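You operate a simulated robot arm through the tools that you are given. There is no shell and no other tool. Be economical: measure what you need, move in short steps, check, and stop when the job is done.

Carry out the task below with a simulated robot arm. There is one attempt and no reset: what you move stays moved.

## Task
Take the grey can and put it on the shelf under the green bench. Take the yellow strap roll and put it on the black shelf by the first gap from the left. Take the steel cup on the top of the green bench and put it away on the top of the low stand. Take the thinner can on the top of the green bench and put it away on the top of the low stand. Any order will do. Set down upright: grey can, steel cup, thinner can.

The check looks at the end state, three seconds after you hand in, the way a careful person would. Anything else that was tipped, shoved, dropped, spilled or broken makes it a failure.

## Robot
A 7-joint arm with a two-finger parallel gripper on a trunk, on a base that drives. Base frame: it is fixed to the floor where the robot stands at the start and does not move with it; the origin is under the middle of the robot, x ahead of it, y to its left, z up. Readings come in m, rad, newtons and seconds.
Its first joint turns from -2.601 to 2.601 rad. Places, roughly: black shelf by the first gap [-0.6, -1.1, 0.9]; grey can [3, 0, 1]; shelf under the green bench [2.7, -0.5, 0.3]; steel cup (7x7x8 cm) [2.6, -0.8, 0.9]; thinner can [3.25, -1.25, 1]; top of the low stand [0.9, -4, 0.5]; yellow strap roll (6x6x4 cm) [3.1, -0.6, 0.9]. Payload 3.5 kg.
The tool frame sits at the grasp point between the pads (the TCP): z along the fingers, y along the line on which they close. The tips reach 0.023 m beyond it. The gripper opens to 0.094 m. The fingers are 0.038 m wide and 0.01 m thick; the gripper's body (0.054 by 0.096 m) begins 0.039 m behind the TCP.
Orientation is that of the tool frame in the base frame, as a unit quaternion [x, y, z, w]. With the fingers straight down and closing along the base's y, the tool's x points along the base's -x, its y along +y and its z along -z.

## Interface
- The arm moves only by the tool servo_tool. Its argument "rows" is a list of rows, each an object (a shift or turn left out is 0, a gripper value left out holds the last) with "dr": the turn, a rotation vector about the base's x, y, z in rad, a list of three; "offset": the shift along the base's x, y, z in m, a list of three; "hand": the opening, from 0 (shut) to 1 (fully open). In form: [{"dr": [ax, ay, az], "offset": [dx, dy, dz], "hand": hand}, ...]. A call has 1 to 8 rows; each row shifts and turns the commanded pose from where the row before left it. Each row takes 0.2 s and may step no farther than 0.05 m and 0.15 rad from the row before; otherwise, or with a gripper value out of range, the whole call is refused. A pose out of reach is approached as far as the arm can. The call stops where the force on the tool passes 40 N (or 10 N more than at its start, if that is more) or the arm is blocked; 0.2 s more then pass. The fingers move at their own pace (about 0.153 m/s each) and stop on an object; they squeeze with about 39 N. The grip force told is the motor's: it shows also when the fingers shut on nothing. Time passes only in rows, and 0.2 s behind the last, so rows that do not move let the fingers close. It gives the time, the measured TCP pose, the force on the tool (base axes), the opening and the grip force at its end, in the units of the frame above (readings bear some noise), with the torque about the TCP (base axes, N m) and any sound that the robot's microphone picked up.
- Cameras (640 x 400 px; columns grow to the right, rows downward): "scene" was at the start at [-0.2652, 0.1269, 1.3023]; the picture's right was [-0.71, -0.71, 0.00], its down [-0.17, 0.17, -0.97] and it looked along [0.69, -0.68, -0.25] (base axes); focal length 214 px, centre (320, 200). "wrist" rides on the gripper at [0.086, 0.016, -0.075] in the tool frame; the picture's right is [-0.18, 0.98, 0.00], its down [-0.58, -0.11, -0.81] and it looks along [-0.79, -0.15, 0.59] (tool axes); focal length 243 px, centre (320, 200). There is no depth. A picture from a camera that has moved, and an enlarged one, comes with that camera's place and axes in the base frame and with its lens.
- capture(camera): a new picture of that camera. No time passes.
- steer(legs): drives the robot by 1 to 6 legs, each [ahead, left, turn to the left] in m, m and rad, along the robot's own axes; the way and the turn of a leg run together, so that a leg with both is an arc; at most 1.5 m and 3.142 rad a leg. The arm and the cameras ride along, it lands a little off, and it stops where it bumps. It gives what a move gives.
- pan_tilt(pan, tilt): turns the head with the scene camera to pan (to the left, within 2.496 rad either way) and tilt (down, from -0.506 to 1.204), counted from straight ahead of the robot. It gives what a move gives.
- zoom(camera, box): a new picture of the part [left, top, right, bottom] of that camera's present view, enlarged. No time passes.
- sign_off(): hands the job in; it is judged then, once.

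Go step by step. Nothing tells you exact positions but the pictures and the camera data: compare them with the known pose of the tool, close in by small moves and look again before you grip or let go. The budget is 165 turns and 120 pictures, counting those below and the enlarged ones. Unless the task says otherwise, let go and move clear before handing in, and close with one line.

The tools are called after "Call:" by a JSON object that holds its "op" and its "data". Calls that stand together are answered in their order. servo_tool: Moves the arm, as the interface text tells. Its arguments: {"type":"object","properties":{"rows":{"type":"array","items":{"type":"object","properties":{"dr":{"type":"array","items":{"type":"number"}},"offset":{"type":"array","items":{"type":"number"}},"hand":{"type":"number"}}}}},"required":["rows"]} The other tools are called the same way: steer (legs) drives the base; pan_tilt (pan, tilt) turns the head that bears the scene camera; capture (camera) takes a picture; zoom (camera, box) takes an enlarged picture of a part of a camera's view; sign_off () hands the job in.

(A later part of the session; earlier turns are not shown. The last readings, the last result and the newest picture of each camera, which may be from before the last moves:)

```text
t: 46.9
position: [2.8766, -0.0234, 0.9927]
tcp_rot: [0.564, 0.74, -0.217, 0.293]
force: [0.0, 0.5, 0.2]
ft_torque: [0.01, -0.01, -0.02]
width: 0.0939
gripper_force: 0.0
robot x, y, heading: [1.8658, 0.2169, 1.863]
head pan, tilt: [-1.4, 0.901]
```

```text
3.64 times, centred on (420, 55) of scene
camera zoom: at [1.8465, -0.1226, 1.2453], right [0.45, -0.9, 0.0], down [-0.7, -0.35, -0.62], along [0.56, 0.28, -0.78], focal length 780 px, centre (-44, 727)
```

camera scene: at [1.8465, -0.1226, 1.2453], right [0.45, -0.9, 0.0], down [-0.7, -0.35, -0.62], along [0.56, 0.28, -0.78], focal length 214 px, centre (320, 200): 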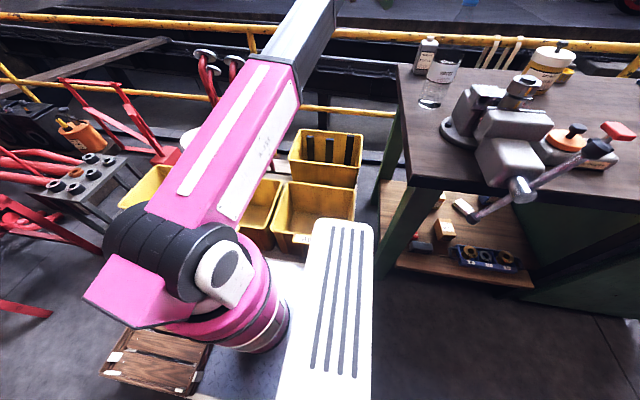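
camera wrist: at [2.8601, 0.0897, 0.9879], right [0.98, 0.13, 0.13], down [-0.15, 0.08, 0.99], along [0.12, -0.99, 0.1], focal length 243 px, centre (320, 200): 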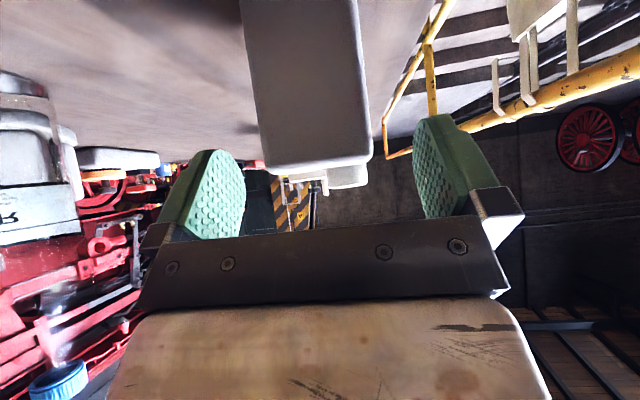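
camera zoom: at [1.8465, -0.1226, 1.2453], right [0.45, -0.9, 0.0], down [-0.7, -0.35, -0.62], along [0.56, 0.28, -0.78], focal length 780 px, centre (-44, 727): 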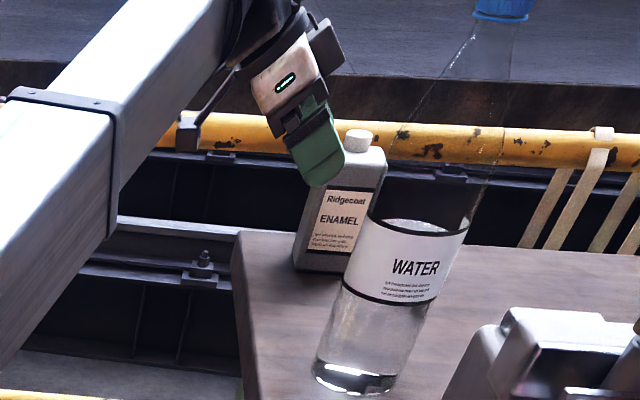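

Geometry matches. Final advance and close.

Call:
{"op": "servo_tool", "data": {"rows": [{"offset": [0.003, -0.0115, -0.0125]}, {"offset": [0.003, -0.0115, -0.0125]}, {"offset": [0.003, -0.0115, -0.0125]}, {"offset": [0, 0, 0]}]}}

Call:
{"op": "servo_tool", "data": {"rows": [{"hand": 0.7}, {"hand": 0.55}, {"hand": 0}, {"hand": 0}, {"hand": 0}]}}

Call:
{"op": "capture", "data": {"camera": "wrist"}}

Call:
{"op": "zoom", "data": {"camera": "scene", "box": [340, 0, 500, 110]}}

```text
t: 47.9
position: [2.8853, -0.0582, 0.9535]
tcp_rot: [0.564, 0.741, -0.216, 0.294]
force: [0.0, -0.3, -0.3]
ft_torque: [0.0, 0.03, -0.01]
width: 0.094
gripper_force: 0.1
robot x, y, heading: [1.8691, 0.2113, 1.86]
head pan, tilt: [-1.4, 0.901]
```

```text
t: 49.1
position: [2.8855, -0.0584, 0.9548]
tcp_rot: [0.564, 0.741, -0.217, 0.293]
force: [-1.6, -0.6, 1.7]
ft_torque: [-0.17, 0.31, -0.02]
width: 0.0604
gripper_force: 38.7
robot x, y, heading: [1.8669, 0.2066, 1.861]
head pan, tilt: [-1.4, 0.901]
```

```text
79 pictures are left
camera wrist: at [2.8696, 0.0555, 0.9501], right [0.98, 0.13, 0.13], down [-0.15, 0.08, 0.99], along [0.12, -0.99, 0.1], focal length 243 px, centre (320, 200)
```

wrist: 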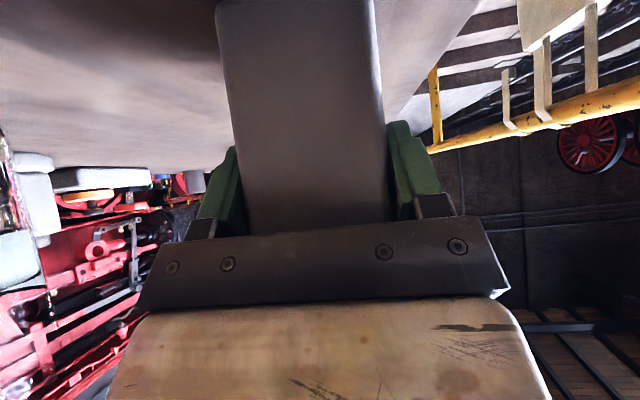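

```text
3.64 times, centred on (420, 55) of scene
camera zoom: at [1.8463, -0.1226, 1.2453], right [0.45, -0.9, 0.0], down [-0.7, -0.35, -0.62], along [0.56, 0.28, -0.78], focal length 780 px, centre (-44, 727)
```

zoom: 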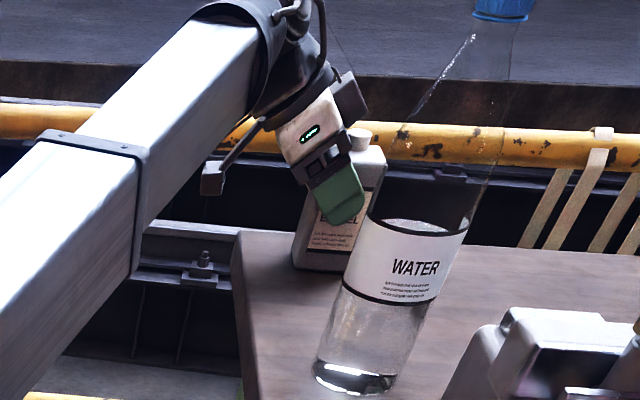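

Gripped at 6 cm. I lift straight up, then retreat left and back along the way I came.

Call:
{"op": "servo_tool", "data": {"rows": [{"offset": [0, 0, 0.01]}, {"offset": [0, 0, 0.025]}, {"offset": [0, 0, 0.035]}, {"offset": [0, 0.01, 0.035]}, {"offset": [-0.01, 0.025, 0.02]}, {"offset": [-0.02, 0.035, 0.01]}, {"offset": [-0.02, 0.035, 0]}, {"offset": [-0.02, 0.035, 0]}]}}

Call:
{"op": "capture", "data": {"camera": "wrist"}}

```text
t: 50.9
position: [2.8123, 0.0817, 1.0916]
tcp_rot: [0.565, 0.741, -0.216, 0.293]
force: [-0.1, -0.1, -3.8]
ft_torque: [0.04, 0.01, 0.03]
width: 0.06
gripper_force: 39.0
robot x, y, heading: [1.8666, 0.2137, 1.861]
head pan, tilt: [-1.4, 0.901]
```

```text
77 pictures are left
camera wrist: at [2.7978, 0.1947, 1.0871], right [0.98, 0.13, 0.13], down [-0.15, 0.09, 0.99], along [0.12, -0.99, 0.1], focal length 243 px, centre (320, 200)
```

wrist: 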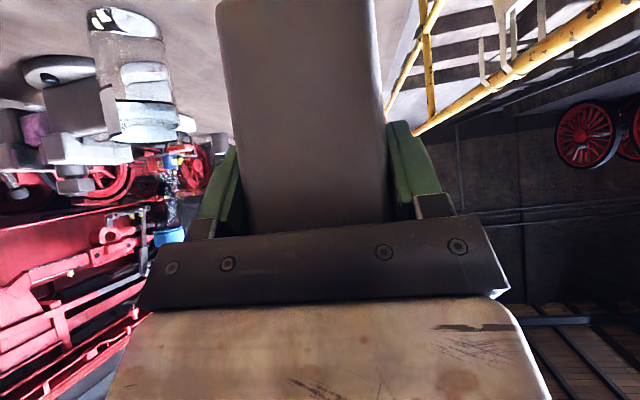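

The can is held firmly and upright. I retract the arm over the bins while turning the tool back to face the bench front.

Call:
{"op": "servo_tool", "data": {"rows": [{"offset": [-0.014, 0.012, 0.005], "dr": [0, 0, 0.06]}, {"offset": [-0.028, 0.021, 0.005], "dr": [0, 0, 0.131]}, {"offset": [-0.028, 0.021, 0.005], "dr": [0, 0, 0.131]}, {"offset": [-0.028, 0.021, 0.005], "dr": [0, 0, 0.131]}, {"offset": [-0.028, 0.021, 0.005], "dr": [0, 0, 0.131]}, {"offset": [-0.028, 0.021, 0.005], "dr": [0, 0, 0.131]}]}}

Call:
{"op": "servo_tool", "data": {"rows": [{"offset": [-0.028, 0.021, 0], "dr": [0, 0, 0.131]}, {"offset": [-0.028, 0.021, 0], "dr": [0, 0, 0.131]}, {"offset": [-0.028, 0.021, 0], "dr": [0, 0, 0.131]}, {"offset": [-0.028, 0.021, 0], "dr": [0, 0, 0.131]}, {"offset": [-0.028, 0.021, 0], "dr": [0, 0, 0.131]}, {"offset": [-0.028, 0.021, 0], "dr": [0, 0, 0.131]}, {"offset": [-0.02, 0.01, 0], "dr": [0, 0, 0.07]}]}}

Call:
{"op": "steer", "data": {"legs": [[0, 0.56, 0], [-1.06, 0, 0]]}}

Call:
{"op": "pan_tilt", "data": {"pan": -1.6, "tilt": 0.7}}

Call:
{"op": "capture", "data": {"camera": "scene"}}

```text
t: 52.3
position: [2.6617, 0.1986, 1.1198]
tcp_rot: [0.269, 0.891, -0.101, 0.352]
force: [0.1, 0.8, -4.1]
ft_torque: [-0.04, 0.01, -0.01]
width: 0.0597
gripper_force: 39.2
robot x, y, heading: [1.8681, 0.2094, 1.858]
head pan, tilt: [-1.4, 0.901]
```

```text
t: 53.9
position: [2.4731, 0.3337, 1.1199]
tcp_rot: [-0.126, 0.923, 0.054, 0.361]
force: [-0.1, -0.9, -3.9]
ft_torque: [0.02, 0.05, -0.01]
width: 0.0598
gripper_force: 39.2
robot x, y, heading: [1.8673, 0.2079, 1.859]
head pan, tilt: [-1.4, 0.901]
```

```text
t: 62.2
position: [2.2622, -0.8211, 1.1201]
tcp_rot: [-0.14, 0.921, 0.06, 0.359]
force: [0.7, 0.1, -3.8]
ft_torque: [0.0, 0.01, 0.0]
width: 0.0596
gripper_force: 39.3
robot x, y, heading: [1.6629, -0.9677, 1.895]
head pan, tilt: [-1.4, 0.901]
```

```text
t: 63.0
position: [2.2628, -0.8215, 1.1209]
tcp_rot: [-0.14, 0.921, 0.06, 0.359]
force: [-0.1, -0.1, -4.1]
ft_torque: [-0.03, 0.04, 0.01]
width: 0.0597
gripper_force: 38.4
robot x, y, heading: [1.6599, -0.9648, 1.895]
head pan, tilt: [-1.6, 0.7]
```

```text
76 pictures are left
camera scene: at [1.6661, -1.3098, 1.2614], right [0.29, -0.96, 0.0], down [-0.62, -0.19, -0.76], along [0.73, 0.22, -0.64], focal length 214 px, centre (320, 200)
```

scene: 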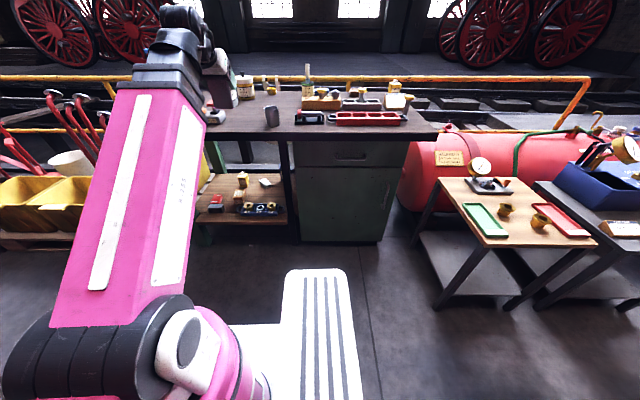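

The robot stands well before the lower shelf. I zoom on the shelf to fix the placing spot.

Call:
{"op": "zoom", "data": {"camera": "scene", "box": [190, 100, 350, 250]}}

Call:
{"op": "capture", "data": {"camera": "wrist"}}

```text
2.67 times, centred on (270, 175) of scene
camera zoom: at [1.6661, -1.3098, 1.2614], right [0.29, -0.96, 0.0], down [-0.62, -0.19, -0.76], along [0.73, 0.22, -0.64], focal length 572 px, centre (453, 267)
```

zoom: 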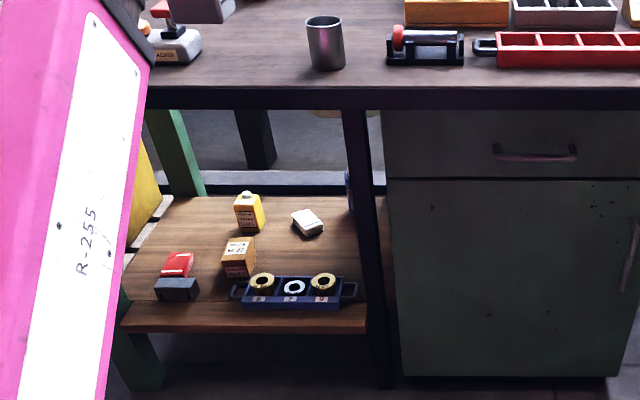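

```text
74 pictures are left
camera wrist: at [2.1473, -0.8402, 1.1163], right [-0.17, 0.98, 0.13], down [-0.08, -0.15, 0.99], along [0.98, 0.16, 0.1], focal length 243 px, centre (320, 200)
```

wrist: 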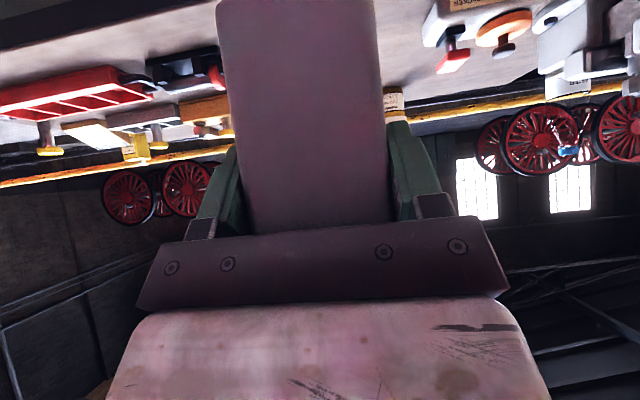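

Triangulated: shelf z≈0.29; a free patch behind the socket tray is at about (2.69,-0.62). I back off 0.15 m for a flatter forearm, then lower the can in front of the bench.

Call:
{"op": "steer", "data": {"legs": [[0, 0.15, 0]]}}

Call:
{"op": "servo_tool", "data": {"rows": [{"offset": [0.008, 0.002, -0.02]}, {"offset": [0.014, 0.004, -0.042]}, {"offset": [0.014, 0.004, -0.042]}, {"offset": [0.014, 0.004, -0.042]}, {"offset": [0.014, 0.004, -0.042]}, {"offset": [0.014, 0.004, -0.042]}, {"offset": [0.014, 0.004, -0.042]}, {"offset": [0.014, 0.004, -0.042]}]}}

Call:
{"op": "servo_tool", "data": {"rows": [{"offset": [0.014, 0.004, -0.042]}, {"offset": [0.014, 0.004, -0.042]}, {"offset": [0.014, 0.004, -0.042]}, {"offset": [0.014, 0.004, -0.042]}, {"offset": [0.014, 0.004, -0.042]}, {"offset": [0.014, 0.004, -0.042]}, {"offset": [0.014, 0.004, -0.042]}, {"offset": [0.008, 0.002, -0.03]}]}}

Call:
{"op": "capture", "data": {"camera": "scene"}}

Call:
{"op": "capture", "data": {"camera": "wrist"}}

```text
t: 64.3
position: [2.1253, -0.8686, 1.1204]
tcp_rot: [-0.141, 0.92, 0.061, 0.36]
force: [-0.1, -0.2, -4.0]
ft_torque: [-0.02, 0.02, -0.01]
width: 0.06
gripper_force: 39.0
robot x, y, heading: [1.5242, -1.008, 1.895]
head pan, tilt: [-1.6, 0.7]
```

```text
t: 66.1
position: [2.2289, -0.839, 0.8059]
tcp_rot: [-0.14, 0.92, 0.06, 0.36]
force: [-0.4, -0.7, -3.7]
ft_torque: [0.01, 0.03, 0.02]
width: 0.06
gripper_force: 39.6
robot x, y, heading: [1.5252, -1.0116, 1.893]
head pan, tilt: [-1.6, 0.7]
```

```text
t: 67.9
position: [2.3383, -0.8091, 0.4811]
tcp_rot: [-0.14, 0.921, 0.061, 0.359]
force: [0.2, 0.1, -3.8]
ft_torque: [0.01, 0.04, 0.0]
width: 0.06
gripper_force: 39.0
robot x, y, heading: [1.5268, -1.0093, 1.893]
head pan, tilt: [-1.6, 0.7]
```

```text
73 pictures are left
camera scene: at [1.5283, -1.356, 1.2614], right [0.29, -0.96, 0.0], down [-0.62, -0.19, -0.76], along [0.73, 0.22, -0.64], focal length 214 px, centre (320, 200)
```

scene: 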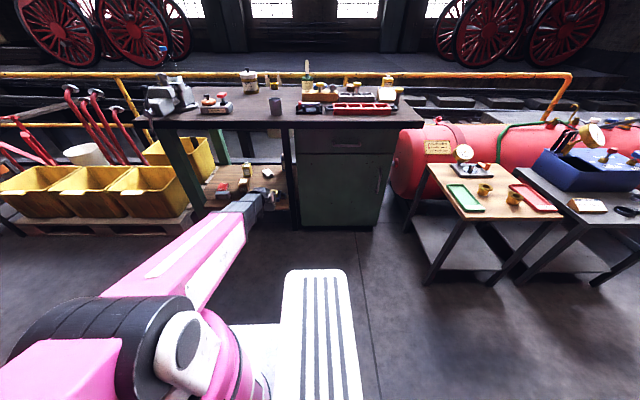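

```text
72 pictures are left
camera wrist: at [2.223, -0.8265, 0.4771], right [-0.17, 0.98, 0.13], down [-0.08, -0.15, 0.99], along [0.98, 0.15, 0.1], focal length 243 px, centre (320, 200)
```

wrist: 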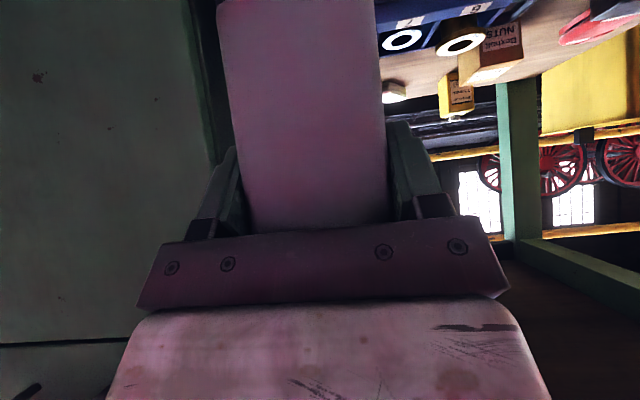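

Clear so far. I shift left to line up with the free patch, lower a little, and start inward.

Call:
{"op": "servo_tool", "data": {"rows": [{"offset": [-0.012, 0.04, -0.013]}, {"offset": [-0.012, 0.042, -0.013]}, {"offset": [0.02, 0.006, 0]}, {"offset": [0.035, 0.01, 0]}, {"offset": [0.035, 0.01, 0]}, {"offset": [0.035, 0.01, 0]}, {"offset": [0.025, 0.007, 0]}]}}

Call:
{"op": "zoom", "data": {"camera": "scene", "box": [150, 90, 350, 240]}}

Call:
{"op": "capture", "data": {"camera": "wrist"}}

```text
t: 69.5
position: [2.4637, -0.684, 0.4548]
tcp_rot: [-0.14, 0.921, 0.06, 0.358]
force: [0.2, 0.0, -4.7]
ft_torque: [0.0, 0.05, 0.01]
width: 0.0598
gripper_force: 38.9
robot x, y, heading: [1.5259, -1.0063, 1.896]
head pan, tilt: [-1.6, 0.7]
```

```text
2.67 times, centred on (250, 165) of scene
camera zoom: at [1.5283, -1.356, 1.2615], right [0.29, -0.96, 0.0], down [-0.62, -0.19, -0.76], along [0.73, 0.22, -0.64], focal length 572 px, centre (507, 293)
```

zoom: 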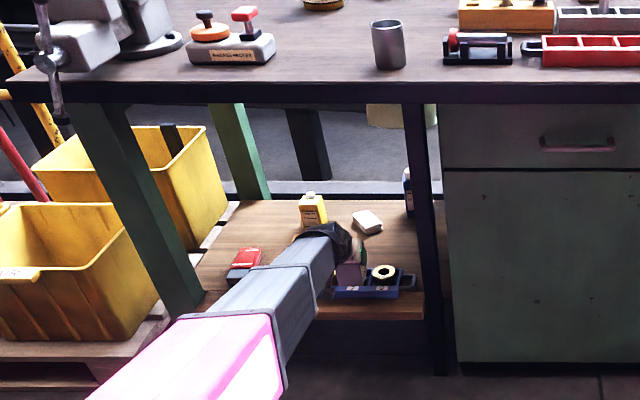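

```text
70 pictures are left
camera wrist: at [2.3491, -0.7024, 0.4512], right [-0.17, 0.98, 0.13], down [-0.08, -0.15, 0.99], along [0.98, 0.15, 0.1], focal length 243 px, centre (320, 200)
```

wrist: 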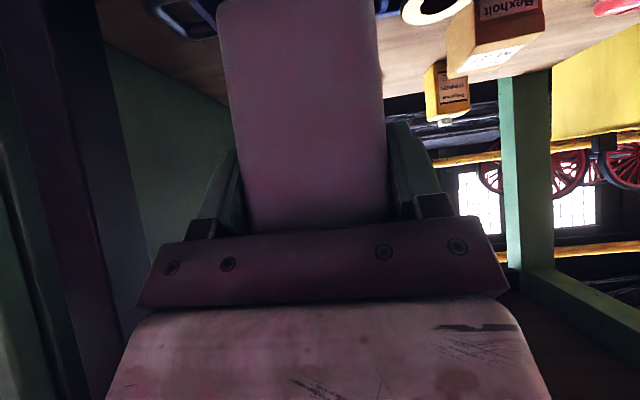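

Good clearance under the bench top. I continue inward over the tray.

Call:
{"op": "servo_tool", "data": {"rows": [{"offset": [0.02, 0.006, 0]}, {"offset": [0.035, 0.01, 0]}, {"offset": [0.035, 0.01, 0]}, {"offset": [0.035, 0.01, 0]}, {"offset": [0.035, 0.01, 0]}, {"offset": [0.035, 0.01, 0]}, {"offset": [0.019, 0.005, 0]}]}}

Call:
{"op": "zoom", "data": {"camera": "scene", "box": [150, 90, 350, 240]}}

Call:
{"op": "capture", "data": {"camera": "wrist"}}

```text
t: 71.1
position: [2.6782, -0.6219, 0.4547]
tcp_rot: [-0.141, 0.92, 0.06, 0.36]
force: [-0.2, 0.4, -3.8]
ft_torque: [0.0, 0.04, -0.01]
width: 0.0601
gripper_force: 39.3
robot x, y, heading: [1.522, -1.0126, 1.894]
head pan, tilt: [-1.6, 0.7]
```

```text
2.67 times, centred on (250, 165) of scene
camera zoom: at [1.5283, -1.356, 1.2615], right [0.29, -0.96, 0.0], down [-0.62, -0.19, -0.76], along [0.73, 0.22, -0.64], focal length 572 px, centre (507, 293)
```

zoom: 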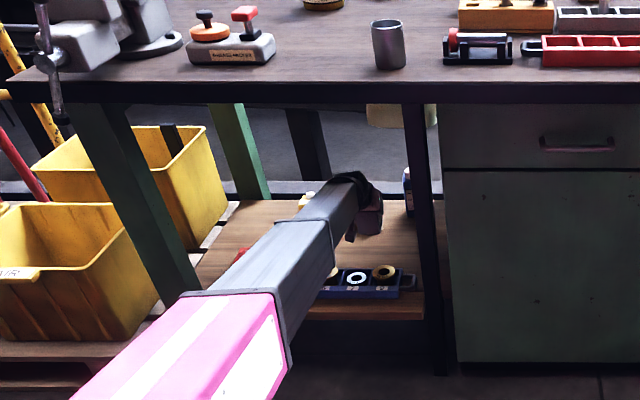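

```text
68 pictures are left
camera wrist: at [2.5643, -0.6408, 0.4506], right [-0.17, 0.98, 0.13], down [-0.08, -0.15, 0.99], along [0.98, 0.15, 0.1], focal length 243 px, centre (320, 200)
```

wrist: 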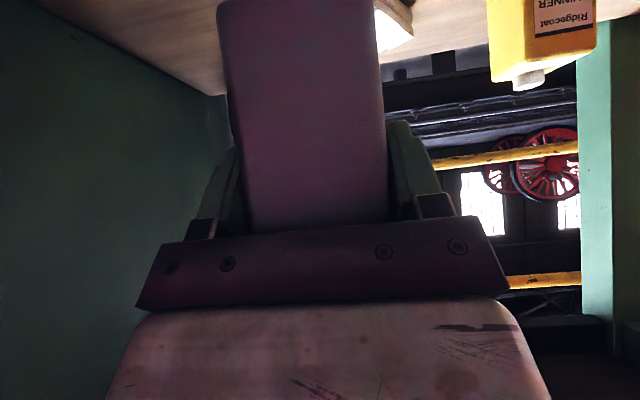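

The can hangs over the free patch. I lower it.

Call:
{"op": "servo_tool", "data": {"rows": [{"offset": [0, 0, -0.015]}, {"offset": [0, 0, -0.025]}, {"offset": [0, 0, -0.025]}, {"offset": [0, 0, -0.01]}, {"offset": [0, 0, -0.005]}, {"offset": [0, 0, 0]}]}}

Call:
{"op": "servo_tool", "data": {"rows": [{"offset": [0, 0, -0.003]}, {"offset": [0, 0, -0.003]}, {"offset": [0, 0, 0]}]}}

Call:
{"op": "zoom", "data": {"camera": "scene", "box": [200, 150, 300, 220]}}

```text
t: 72.5
position: [2.6765, -0.6216, 0.3749]
tcp_rot: [-0.139, 0.92, 0.059, 0.361]
force: [-0.2, 0.7, -4.7]
ft_torque: [-0.01, 0.03, 0.0]
width: 0.0596
gripper_force: 38.8
robot x, y, heading: [1.5208, -1.0104, 1.893]
head pan, tilt: [-1.6, 0.7]
```

```text
t: 73.3
position: [2.6788, -0.6224, 0.3691]
tcp_rot: [-0.139, 0.921, 0.059, 0.36]
force: [-0.1, -0.5, -3.6]
ft_torque: [0.0, 0.01, 0.02]
width: 0.0597
gripper_force: 39.4
robot x, y, heading: [1.5215, -1.0089, 1.893]
head pan, tilt: [-1.6, 0.7]
```

```text
5.71 times, centred on (250, 185) of scene
camera zoom: at [1.5284, -1.356, 1.2615], right [0.29, -0.96, 0.0], down [-0.62, -0.19, -0.76], along [0.73, 0.22, -0.64], focal length 1226 px, centre (720, 286)
```

zoom: 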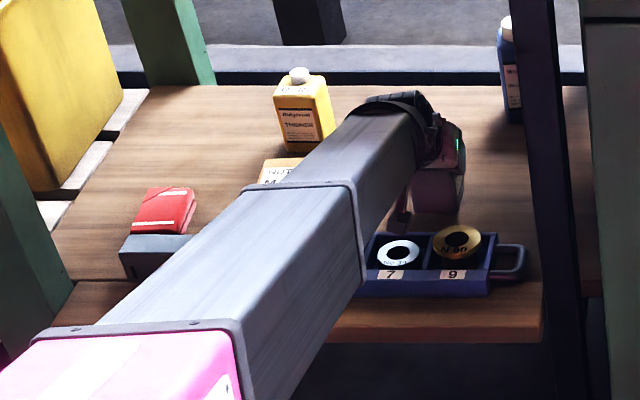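

Not touching yet (weight still fully borne). I go down in small steps until it touches.

Call:
{"op": "servo_tool", "data": {"rows": [{"offset": [0, 0, -0.002]}, {"offset": [0, 0, -0.002]}, {"offset": [0, 0, -0.002]}, {"offset": [0, 0, 0]}]}}

Call:
{"op": "servo_tool", "data": {"rows": [{"offset": [0, 0, -0.002]}, {"offset": [0, 0, -0.002]}, {"offset": [0, 0, 0]}]}}

```text
t: 74.3
position: [2.6771, -0.6226, 0.3638]
tcp_rot: [-0.141, 0.92, 0.061, 0.36]
force: [0.0, 0.7, -4.8]
ft_torque: [-0.02, 0.05, 0.01]
width: 0.0601
gripper_force: 38.9
robot x, y, heading: [1.5238, -1.0094, 1.894]
head pan, tilt: [-1.6, 0.7]
```

```text
t: 75.1
position: [2.6774, -0.6223, 0.3601]
tcp_rot: [-0.141, 0.921, 0.06, 0.36]
force: [0.3, -0.1, -4.1]
ft_torque: [-0.01, 0.01, 0.01]
width: 0.0599
gripper_force: 38.5
robot x, y, heading: [1.5239, -1.0052, 1.893]
head pan, tilt: [-1.6, 0.7]
```

Call:
{"op": "servo_tool", "data": {"rows": [{"offset": [0, 0, -0.003]}, {"offset": [0, 0, -0.002]}, {"offset": [0, 0, 0]}]}}

Call:
{"op": "servo_tool", "data": {"rows": [{"offset": [0, 0, -0.002]}, {"offset": [0, 0, -0.002]}, {"offset": [0, 0, 0]}]}}

Call:
{"op": "capture", "data": {"camera": "wrist"}}

```text
t: 75.9
position: [2.677, -0.621, 0.3553]
tcp_rot: [-0.14, 0.92, 0.06, 0.36]
force: [0.2, -0.1, -4.3]
ft_torque: [-0.01, 0.03, 0.02]
width: 0.0597
gripper_force: 38.9
robot x, y, heading: [1.5209, -1.0062, 1.892]
head pan, tilt: [-1.6, 0.7]
```

```text
t: 76.7
position: [2.6779, -0.6226, 0.3533]
tcp_rot: [-0.14, 0.919, 0.06, 0.362]
force: [-6.6, -0.9, 26.3]
ft_torque: [-1.0, 0.48, -0.14]
width: 0.0599
gripper_force: 38.5
robot x, y, heading: [1.5235, -1.0078, 1.889]
head pan, tilt: [-1.6, 0.7]
```

```text
66 pictures are left
camera wrist: at [2.5622, -0.6411, 0.3496], right [-0.17, 0.98, 0.13], down [-0.08, -0.15, 0.99], along [0.98, 0.15, 0.11], focal length 243 px, centre (320, 200)
```

wrist: 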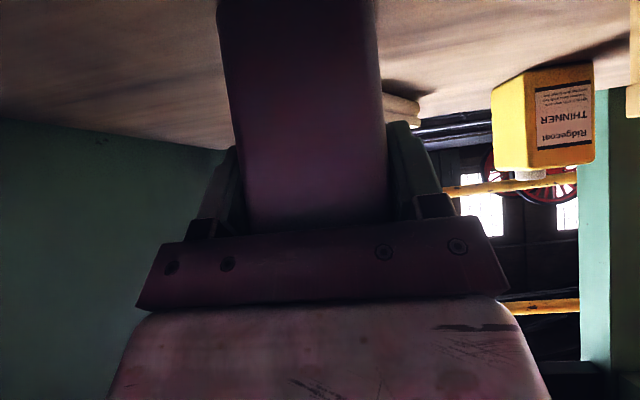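

Contact made. I ease off a hair, open, and retreat along the tool axis.

Call:
{"op": "servo_tool", "data": {"rows": [{"offset": [0, 0, 0.0015]}, {"hand": 0.75}, {"hand": 1.0}, {"hand": 1.0}]}}

Call:
{"op": "servo_tool", "data": {"rows": [{"offset": [-0.007, -0.002, 0.008]}, {"offset": [-0.013, -0.0043, 0.015]}, {"offset": [-0.02, -0.0065, 0.022]}, {"offset": [-0.025, -0.008, 0.025]}, {"offset": [-0.035, -0.011, 0.01]}, {"offset": [-0.035, -0.011, 0.0]}]}}

Call:
{"op": "capture", "data": {"camera": "wrist"}}

```text
t: 77.7
position: [2.6778, -0.6231, 0.3529]
tcp_rot: [-0.14, 0.921, 0.06, 0.36]
force: [-2.9, -1.5, 3.6]
ft_torque: [-0.08, 0.0, -0.08]
width: 0.0941
gripper_force: 0.0
robot x, y, heading: [1.5227, -1.0142, 1.892]
head pan, tilt: [-1.6, 0.7]
```

```text
t: 79.1
position: [2.5413, -0.664, 0.4315]
tcp_rot: [-0.14, 0.92, 0.061, 0.36]
force: [0.4, -0.7, 0.7]
ft_torque: [0.03, 0.01, 0.04]
width: 0.0938
gripper_force: 0.0
robot x, y, heading: [1.5197, -1.009, 1.892]
head pan, tilt: [-1.6, 0.7]
```

```text
65 pictures are left
camera wrist: at [2.426, -0.6838, 0.4284], right [-0.17, 0.98, 0.13], down [-0.08, -0.15, 0.99], along [0.98, 0.15, 0.1], focal length 243 px, centre (320, 200)
```

wrist: 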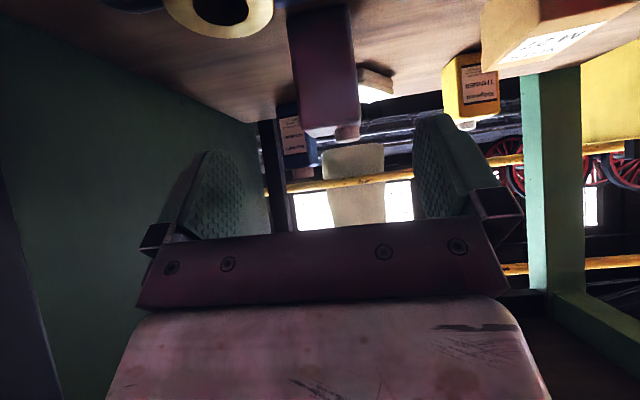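

The grey can stands upright on the shelf. I withdraw from under the bench and raise the arm; the cup triangulates to (2.55,-0.81) with the bench top at 0.885.

Call:
{"op": "servo_tool", "data": {"rows": [{"offset": [-0.02, -0.006, 0]}, {"offset": [-0.042, -0.012, 0]}, {"offset": [-0.042, -0.012, 0]}, {"offset": [-0.042, -0.012, 0]}, {"offset": [-0.042, -0.012, 0]}, {"offset": [-0.042, -0.012, 0]}, {"offset": [-0.042, -0.012, 0]}, {"offset": [-0.042, -0.012, 0]}]}}

Call:
{"op": "servo_tool", "data": {"rows": [{"offset": [-0.03, -0.01, 0.02]}, {"offset": [-0.02, -0.006, 0.04]}, {"offset": [-0.014, -0.004, 0.045]}, {"offset": [-0.014, -0.004, 0.045]}, {"offset": [-0.014, -0.004, 0.045]}, {"offset": [0, 0, 0.045]}, {"offset": [0, 0, 0.045]}, {"offset": [0, 0, 0.045]}]}}

Call:
{"op": "servo_tool", "data": {"rows": [{"offset": [0, 0, 0.045]}, {"offset": [0, 0, 0.045]}, {"offset": [0, 0, 0.045]}, {"offset": [0, 0, 0.045]}, {"offset": [0, 0, 0.045]}, {"offset": [0, 0, 0.045]}, {"offset": [0, 0, 0.045]}, {"offset": [0, 0, 0.03]}]}}

Call:
{"op": "zoom", "data": {"camera": "scene", "box": [180, 60, 420, 220]}}

```text
t: 80.9
position: [2.2301, -0.7527, 0.4341]
tcp_rot: [-0.14, 0.921, 0.061, 0.359]
force: [0.2, -0.1, -0.1]
ft_torque: [0.0, -0.02, -0.03]
width: 0.094
gripper_force: 0.2
robot x, y, heading: [1.5222, -1.0119, 1.893]
head pan, tilt: [-1.6, 0.7]
```

```text
t: 82.7
position: [2.1389, -0.7797, 0.7631]
tcp_rot: [-0.14, 0.921, 0.06, 0.359]
force: [1.1, 0.0, 0.3]
ft_torque: [-0.01, 0.0, -0.01]
width: 0.0938
gripper_force: 0.2
out of reach, approached as far as the arm can: row 8
robot x, y, heading: [1.5232, -1.0099, 1.887]
head pan, tilt: [-1.6, 0.7]
```

```text
t: 84.5
position: [2.1399, -0.7786, 1.1067]
tcp_rot: [-0.139, 0.921, 0.06, 0.359]
force: [-0.1, -0.3, 0.0]
ft_torque: [0.02, -0.01, -0.01]
width: 0.0939
gripper_force: 0.2
robot x, y, heading: [1.5252, -1.0077, 1.895]
head pan, tilt: [-1.6, 0.7]
```

```text
2.50 times, centred on (300, 140) of scene
camera zoom: at [1.5281, -1.3561, 1.2614], right [0.29, -0.96, 0.0], down [-0.62, -0.19, -0.76], along [0.73, 0.22, -0.64], focal length 536 px, centre (370, 350)
```

zoom: 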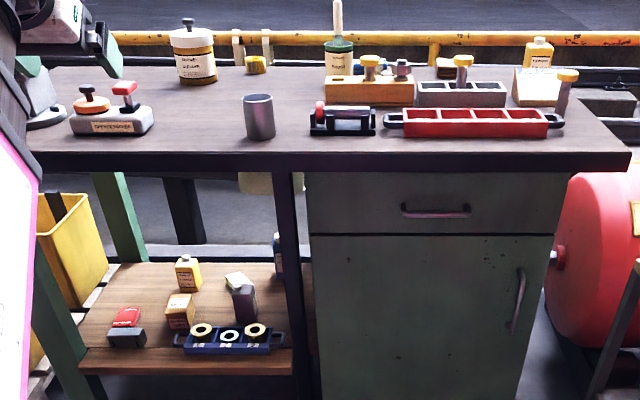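

All is well on the shelf. Next the cup: it is reachable from here, so I move to a pre-grasp point in front of and above it.

Call:
{"op": "servo_tool", "data": {"rows": [{"offset": [0.02, -0.004, -0.003]}, {"offset": [0.04, -0.009, -0.008]}, {"offset": [0.04, -0.009, -0.008]}, {"offset": [0.04, -0.009, -0.008]}, {"offset": [0.04, -0.009, -0.008]}, {"offset": [0.04, -0.009, -0.008]}, {"offset": [0.04, -0.009, -0.008]}, {"offset": [0.04, -0.009, -0.006]}]}}

Call:
{"op": "capture", "data": {"camera": "wrist"}}

```text
t: 86.3
position: [2.44, -0.8476, 1.0504]
tcp_rot: [-0.14, 0.921, 0.06, 0.36]
force: [-0.1, 0.0, 0.4]
ft_torque: [-0.02, 0.0, 0.02]
width: 0.0939
gripper_force: 0.1
robot x, y, heading: [1.5217, -1.01, 1.891]
head pan, tilt: [-1.6, 0.7]
```

```text
63 pictures are left
camera wrist: at [2.3252, -0.8675, 1.047], right [-0.17, 0.98, 0.13], down [-0.08, -0.15, 0.99], along [0.98, 0.15, 0.1], focal length 243 px, centre (320, 200)
```

wrist: 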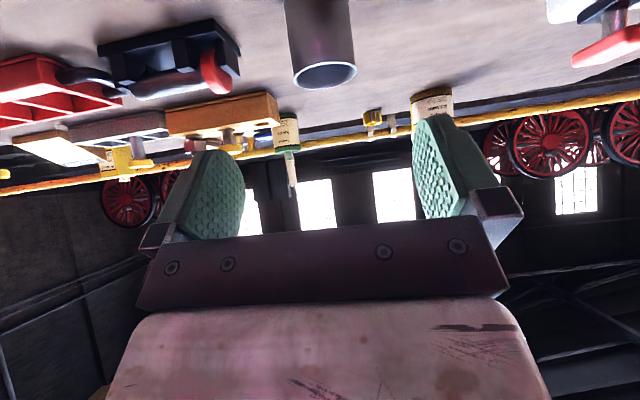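

The cup is centred between the fingers. I advance along the tool axis to it.

Call:
{"op": "servo_tool", "data": {"rows": [{"offset": [0.008, 0.003, -0.009]}, {"offset": [0.017, 0.006, -0.019]}, {"offset": [0.02, 0.0075, -0.022]}, {"offset": [0.02, 0.0075, -0.022]}, {"offset": [0.017, 0.006, -0.019]}, {"offset": [0, 0, 0]}]}}

Call:
{"op": "capture", "data": {"camera": "wrist"}}

Call:
{"op": "zoom", "data": {"camera": "scene", "box": [220, 70, 340, 150]}}

```text
t: 87.7
position: [2.5217, -0.8185, 0.9614]
tcp_rot: [-0.14, 0.921, 0.06, 0.359]
force: [0.0, 0.4, 0.3]
ft_torque: [-0.03, -0.01, 0.01]
width: 0.094
gripper_force: 0.1
robot x, y, heading: [1.5223, -1.0089, 1.893]
head pan, tilt: [-1.6, 0.7]
```

```text
62 pictures are left
camera wrist: at [2.4074, -0.8367, 0.957], right [-0.17, 0.98, 0.13], down [-0.08, -0.15, 0.99], along [0.98, 0.15, 0.1], focal length 243 px, centre (320, 200)
```

wrist: 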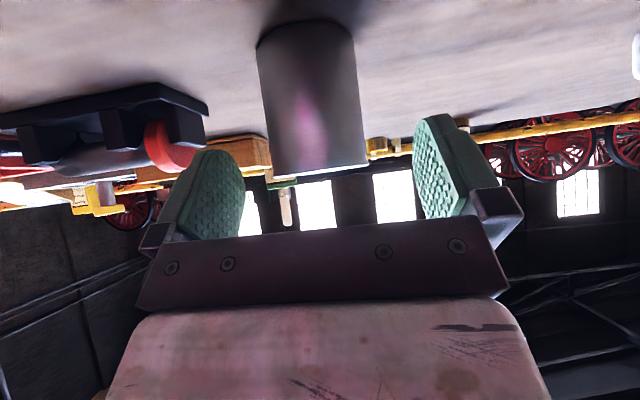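

```text
5.00 times, centred on (280, 110) of scene
camera zoom: at [1.5282, -1.356, 1.2614], right [0.29, -0.96, 0.0], down [-0.62, -0.19, -0.76], along [0.73, 0.22, -0.64], focal length 1072 px, centre (520, 650)
```

zoom: 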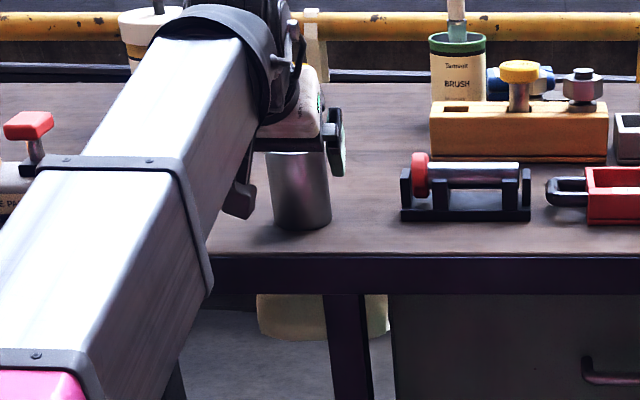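

Final bit and close.

Call:
{"op": "servo_tool", "data": {"rows": [{"offset": [0.011, 0.003, -0.01]}, {"offset": [0.011, 0.003, -0.01]}, {"offset": [0, 0, 0]}]}}

Call:
{"op": "servo_tool", "data": {"rows": [{"hand": 0.85}, {"hand": 0.7}, {"hand": 0}, {"hand": 0}, {"hand": 0}]}}

Call:
{"op": "capture", "data": {"camera": "wrist"}}

```text
t: 88.5
position: [2.5446, -0.8122, 0.9416]
tcp_rot: [-0.139, 0.921, 0.06, 0.36]
force: [0.8, 0.4, 0.1]
ft_torque: [0.0, 0.02, 0.0]
width: 0.0942
gripper_force: 0.0
robot x, y, heading: [1.5227, -1.0103, 1.894]
head pan, tilt: [-1.6, 0.7]
```

```text
t: 89.7
position: [2.5433, -0.8126, 0.9404]
tcp_rot: [-0.14, 0.921, 0.059, 0.36]
force: [1.0, -0.9, 1.4]
ft_torque: [0.03, -0.01, -0.01]
width: 0.0594
gripper_force: 38.9
robot x, y, heading: [1.5228, -1.0095, 1.893]
head pan, tilt: [-1.6, 0.7]
```

```text
60 pictures are left
camera wrist: at [2.4295, -0.8312, 0.9366], right [-0.17, 0.98, 0.13], down [-0.08, -0.15, 0.99], along [0.98, 0.15, 0.1], focal length 243 px, centre (320, 200)
```

wrist: 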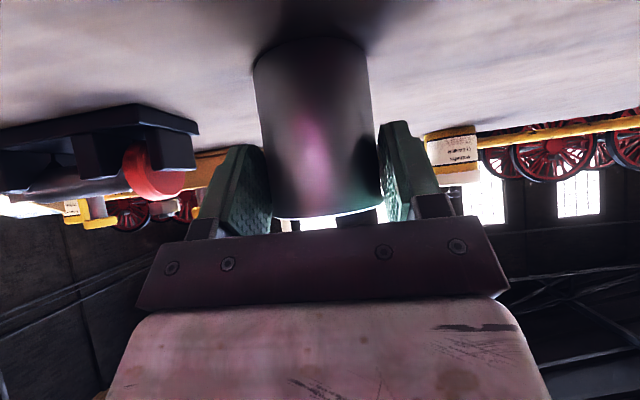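

Gripped (5.9 cm on the tapered cup). I lift a little and check.

Call:
{"op": "servo_tool", "data": {"rows": [{"offset": [0, 0, 0.008]}, {"offset": [0, 0, 0.02]}, {"offset": [0, 0, 0.03]}, {"offset": [0, 0, 0.03]}, {"offset": [0, 0, 0.03]}, {"offset": [0, 0, 0.02]}, {"offset": [0, 0, 0]}]}}

Call:
{"op": "capture", "data": {"camera": "wrist"}}

Call:
{"op": "zoom", "data": {"camera": "scene", "box": [220, 50, 340, 150]}}

```text
t: 91.3
position: [2.5442, -0.8118, 1.0787]
tcp_rot: [-0.141, 0.921, 0.06, 0.359]
force: [-0.1, 0.5, -1.0]
ft_torque: [-0.03, 0.0, 0.03]
width: 0.0588
gripper_force: 39.2
robot x, y, heading: [1.522, -1.009, 1.893]
head pan, tilt: [-1.6, 0.7]
```

```text
59 pictures are left
camera wrist: at [2.4295, -0.8306, 1.0743], right [-0.17, 0.98, 0.13], down [-0.08, -0.15, 0.99], along [0.98, 0.15, 0.1], focal length 243 px, centre (320, 200)
```

wrist: 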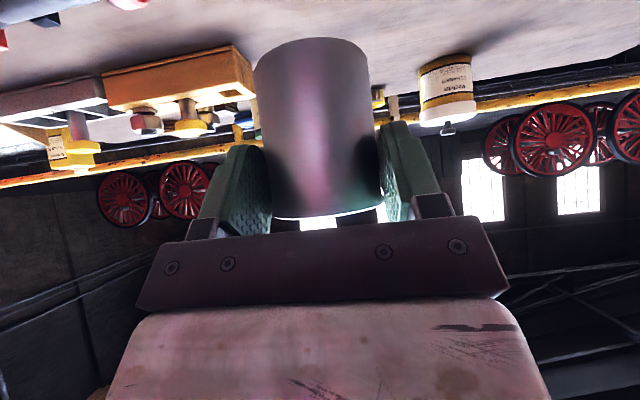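

```text
4.00 times, centred on (280, 100) of scene
camera zoom: at [1.5282, -1.356, 1.2614], right [0.29, -0.96, 0.0], down [-0.62, -0.19, -0.76], along [0.73, 0.22, -0.64], focal length 858 px, centre (480, 600)
```

zoom: 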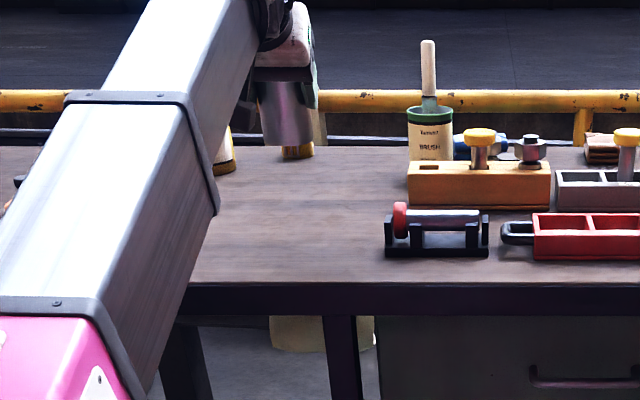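

The cup is held upright. I retract the arm, turn around and drive part of the way toward the low stand, then look.

Call:
{"op": "servo_tool", "data": {"rows": [{"offset": [-0.02, -0.002, 0.005]}, {"offset": [-0.043, -0.004, 0.005]}, {"offset": [-0.043, -0.004, 0.005]}, {"offset": [-0.043, -0.004, 0.005]}, {"offset": [-0.043, -0.004, 0]}, {"offset": [-0.043, -0.004, 0]}, {"offset": [-0.043, -0.004, 0]}, {"offset": [-0.043, -0.004, 0]}]}}

Call:
{"op": "servo_tool", "data": {"rows": [{"offset": [-0.043, -0.004, 0]}, {"offset": [-0.03, -0.004, 0]}, {"offset": [0, 0, 0]}]}}

Call:
{"op": "steer", "data": {"legs": [[0, 0, -1.5], [0, 0, -1.47], [1.05, -0.46, 0]]}}

Call:
{"op": "pan_tilt", "data": {"pan": -0.9, "tilt": 0.5}}

Call:
{"op": "capture", "data": {"camera": "scene"}}

```text
t: 93.1
position: [2.2204, -0.8416, 1.0994]
tcp_rot: [-0.14, 0.92, 0.059, 0.36]
force: [-0.5, -0.8, -1.7]
ft_torque: [0.01, 0.02, 0.0]
width: 0.0587
gripper_force: 39.0
robot x, y, heading: [1.5205, -1.0091, 1.896]
head pan, tilt: [-1.6, 0.7]
```

```text
t: 93.9
position: [2.1499, -0.8489, 1.0978]
tcp_rot: [-0.14, 0.921, 0.06, 0.36]
force: [0.5, 0.4, -1.2]
ft_torque: [0.0, 0.02, 0.01]
width: 0.0589
gripper_force: 38.7
robot x, y, heading: [1.5244, -1.0116, 1.891]
head pan, tilt: [-1.6, 0.7]
```

```text
t: 107.0
position: [1.0551, -2.4308, 1.0983]
tcp_rot: [0.904, 0.224, -0.353, 0.093]
force: [0.0, 0.1, -1.3]
ft_torque: [0.02, 0.0, 0.04]
width: 0.0569
gripper_force: 39.2
robot x, y, heading: [1.6396, -2.1561, -1.06]
head pan, tilt: [-1.6, 0.7]
```

```text
t: 108.1
position: [1.0554, -2.4317, 1.0983]
tcp_rot: [0.903, 0.224, -0.353, 0.093]
force: [-0.2, -0.2, -0.9]
ft_torque: [-0.01, -0.04, 0.0]
width: 0.0567
gripper_force: 39.0
robot x, y, heading: [1.6397, -2.1573, -1.063]
head pan, tilt: [-0.901, 0.499]
```

```text
57 pictures are left
camera scene: at [1.6109, -1.858, 1.2791], right [-0.92, 0.38, 0.0], down [0.18, 0.44, -0.88], along [-0.34, -0.81, -0.48], focal length 214 px, centre (320, 200)
```

scene: 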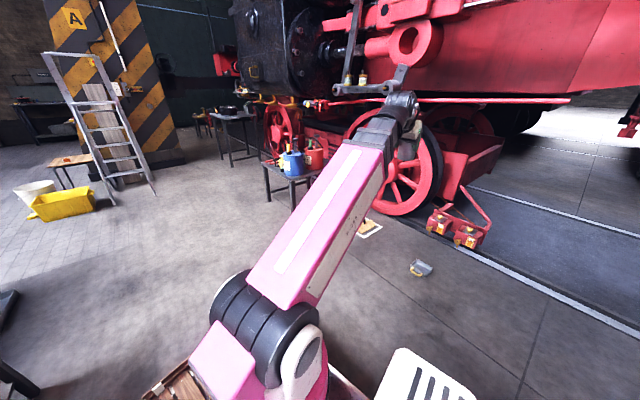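

The opening shrank slightly, so I check the cup with the wrist camera.

Call:
{"op": "capture", "data": {"camera": "wrist"}}

Call:
{"op": "zoom", "data": {"camera": "scene", "box": [240, 120, 400, 250]}}

```text
56 pictures are left
camera wrist: at [1.1626, -2.3917, 1.0939], right [0.34, -0.93, 0.13], down [0.05, 0.16, 0.99], along [-0.94, -0.33, 0.1], focal length 243 px, centre (320, 200)
```

wrist: 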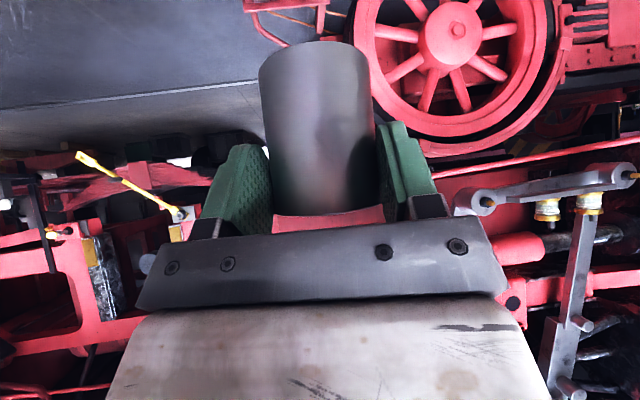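

```text
3.08 times, centred on (320, 185) of scene
camera zoom: at [1.6109, -1.858, 1.2791], right [-0.92, 0.38, 0.0], down [0.18, 0.44, -0.88], along [-0.34, -0.81, -0.48], focal length 660 px, centre (320, 246)
```

zoom: 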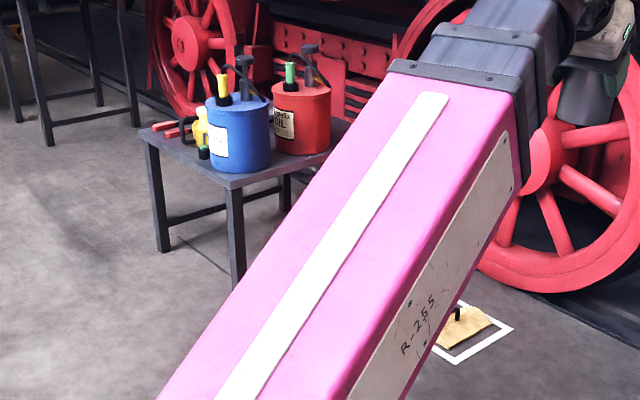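

The cup has crept a few millimetres outward but is still upright. I finish the drive to the stand's near corner gently, keeping clear of the sheet on the floor, and look.

Call:
{"op": "steer", "data": {"legs": [[0, 0, 0.45], [0.18, -0.42, 0], [0.18, -0.42, 0]]}}

Call:
{"op": "pan_tilt", "data": {"pan": -1.3, "tilt": 0.6}}

Call:
{"op": "capture", "data": {"camera": "scene"}}

Call:
{"op": "capture", "data": {"camera": "wrist"}}

```text
t: 114.5
position: [1.0471, -3.5616, 1.0989]
tcp_rot: [0.83, 0.421, -0.323, 0.17]
force: [0.4, 0.6, 0.0]
ft_torque: [-0.01, -0.01, 0.04]
width: 0.0566
gripper_force: 39.3
robot x, y, heading: [1.4551, -3.0556, -0.606]
head pan, tilt: [-0.901, 0.499]
```

```text
t: 115.4
position: [1.0467, -3.5605, 1.0995]
tcp_rot: [0.83, 0.422, -0.322, 0.17]
force: [-0.2, -1.2, -1.3]
ft_torque: [0.05, -0.01, 0.01]
width: 0.0568
gripper_force: 39.5
robot x, y, heading: [1.4549, -3.0568, -0.613]
head pan, tilt: [-1.3, 0.6]
```

```text
54 pictures are left
camera scene: at [1.2617, -2.794, 1.2701], right [-0.94, 0.33, 0.0], down [0.19, 0.53, -0.83], along [-0.27, -0.78, -0.56], focal length 214 px, centre (320, 200)
```

scene: 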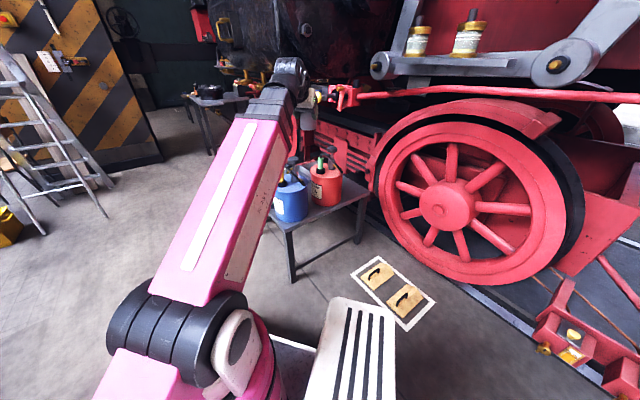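

```text
53 pictures are left
camera wrist: at [1.1259, -3.4781, 1.0939], right [0.72, -0.69, 0.13], down [-0.02, 0.17, 0.99], along [-0.7, -0.71, 0.1], focal length 243 px, centre (320, 200)
```

wrist: 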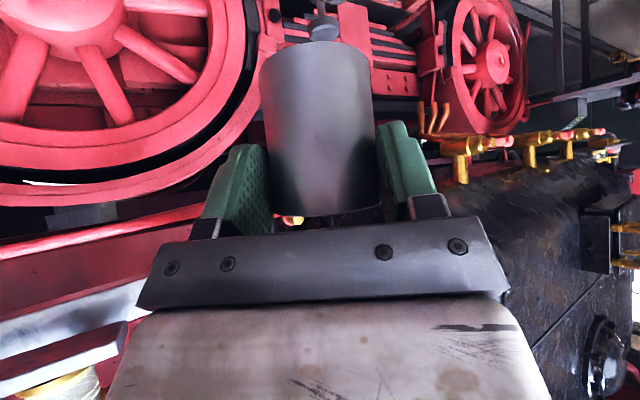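

The cup is stable. I zoom on the stand for free space.

Call:
{"op": "zoom", "data": {"camera": "scene", "box": [230, 130, 390, 260]}}

```text
3.08 times, centred on (310, 195) of scene
camera zoom: at [1.2617, -2.794, 1.2701], right [-0.94, 0.33, 0.0], down [0.19, 0.53, -0.83], along [-0.27, -0.78, -0.56], focal length 660 px, centre (351, 215)
```

zoom: 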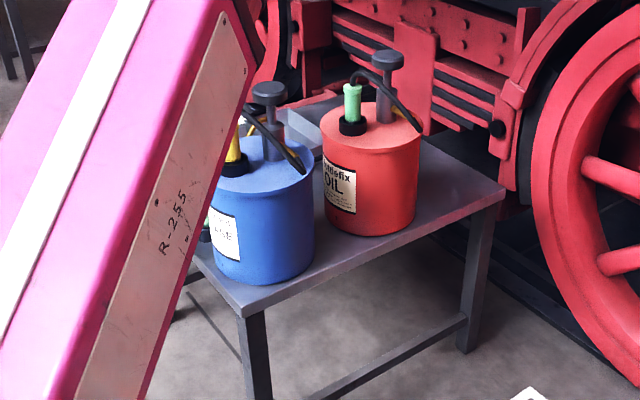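

The free part of the stand is right of the red can; the stand's front edge runs from (1.16,-3.66) to (0.52,-3.85) at z≈0.48. I shift the base a bit, staying off the floor sheet.

Call:
{"op": "steer", "data": {"legs": [[-0.3, -0.26, 0]]}}

Call:
{"op": "pan_tilt", "data": {"pan": -1.2, "tilt": 0.8}}

Call:
{"op": "capture", "data": {"camera": "scene"}}

```text
t: 117.5
position: [0.7416, -3.5974, 1.0932]
tcp_rot: [0.83, 0.427, -0.316, 0.169]
force: [0.8, 0.2, -1.3]
ft_torque: [0.04, 0.0, -0.02]
width: 0.0566
gripper_force: 39.2
robot x, y, heading: [1.1389, -3.1011, -0.605]
head pan, tilt: [-1.3, 0.6]
stopped in leg 1: the robot was blocked; the commanded pose is now the measured one
```

```text
t: 118.2
position: [0.7414, -3.5993, 1.0916]
tcp_rot: [0.83, 0.427, -0.316, 0.169]
force: [0.1, -0.5, -0.2]
ft_torque: [-0.01, -0.04, 0.02]
width: 0.0563
gripper_force: 39.1
robot x, y, heading: [1.1388, -3.0963, -0.603]
head pan, tilt: [-1.201, 0.799]
```

```text
51 pictures are left
camera scene: at [0.9573, -2.8301, 1.2533], right [-0.97, 0.23, 0.0], down [0.17, 0.7, -0.7], along [-0.16, -0.68, -0.72], focal length 214 px, centre (320, 200)
```

scene: 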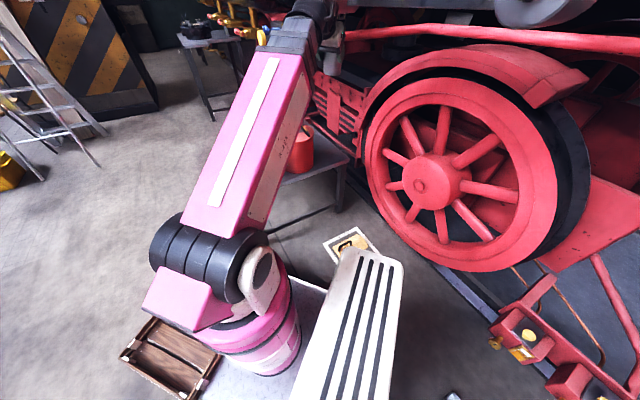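

The base was blocked, and the tool pose shifted slightly, so perhaps the hand met something. I look with the wrist camera and closer at the hand.

Call:
{"op": "capture", "data": {"camera": "wrist"}}

Call:
{"op": "pan_tilt", "data": {"pan": -1.45, "tilt": 0.35}}

Call:
{"op": "zoom", "data": {"camera": "scene", "box": [160, 30, 420, 200]}}

```text
50 pictures are left
camera wrist: at [0.8202, -3.5143, 1.0894], right [0.72, -0.68, 0.13], down [-0.03, 0.16, 0.99], along [-0.69, -0.72, 0.09], focal length 243 px, centre (320, 200)
```

wrist: 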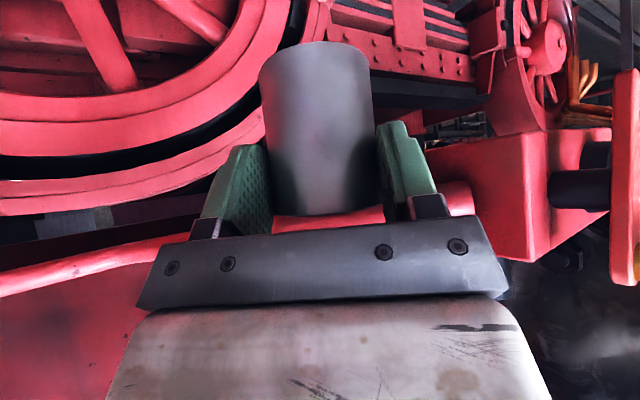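

```text
t: 119.1
position: [0.7419, -3.5986, 1.0926]
tcp_rot: [0.83, 0.427, -0.317, 0.169]
force: [-0.3, 0.0, -0.5]
ft_torque: [-0.01, -0.04, 0.0]
width: 0.0569
gripper_force: 38.3
robot x, y, heading: [1.1407, -3.0986, -0.605]
head pan, tilt: [-1.45, 0.351]
```

```text
2.35 times, centred on (290, 115) of scene
camera zoom: at [0.9328, -2.8341, 1.2929], right [-0.89, 0.47, 0.0], down [0.16, 0.31, -0.94], along [-0.44, -0.83, -0.34], focal length 505 px, centre (391, 400)
```

zoom: 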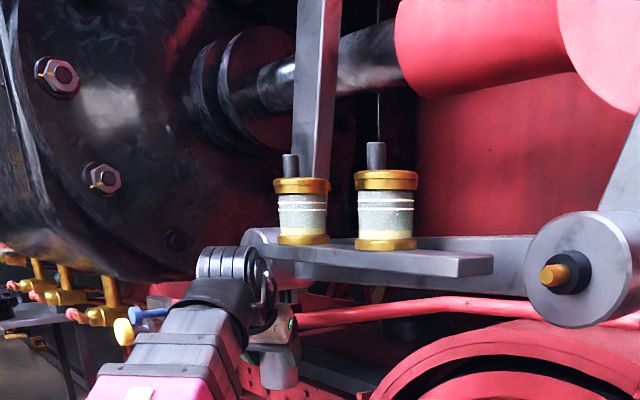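

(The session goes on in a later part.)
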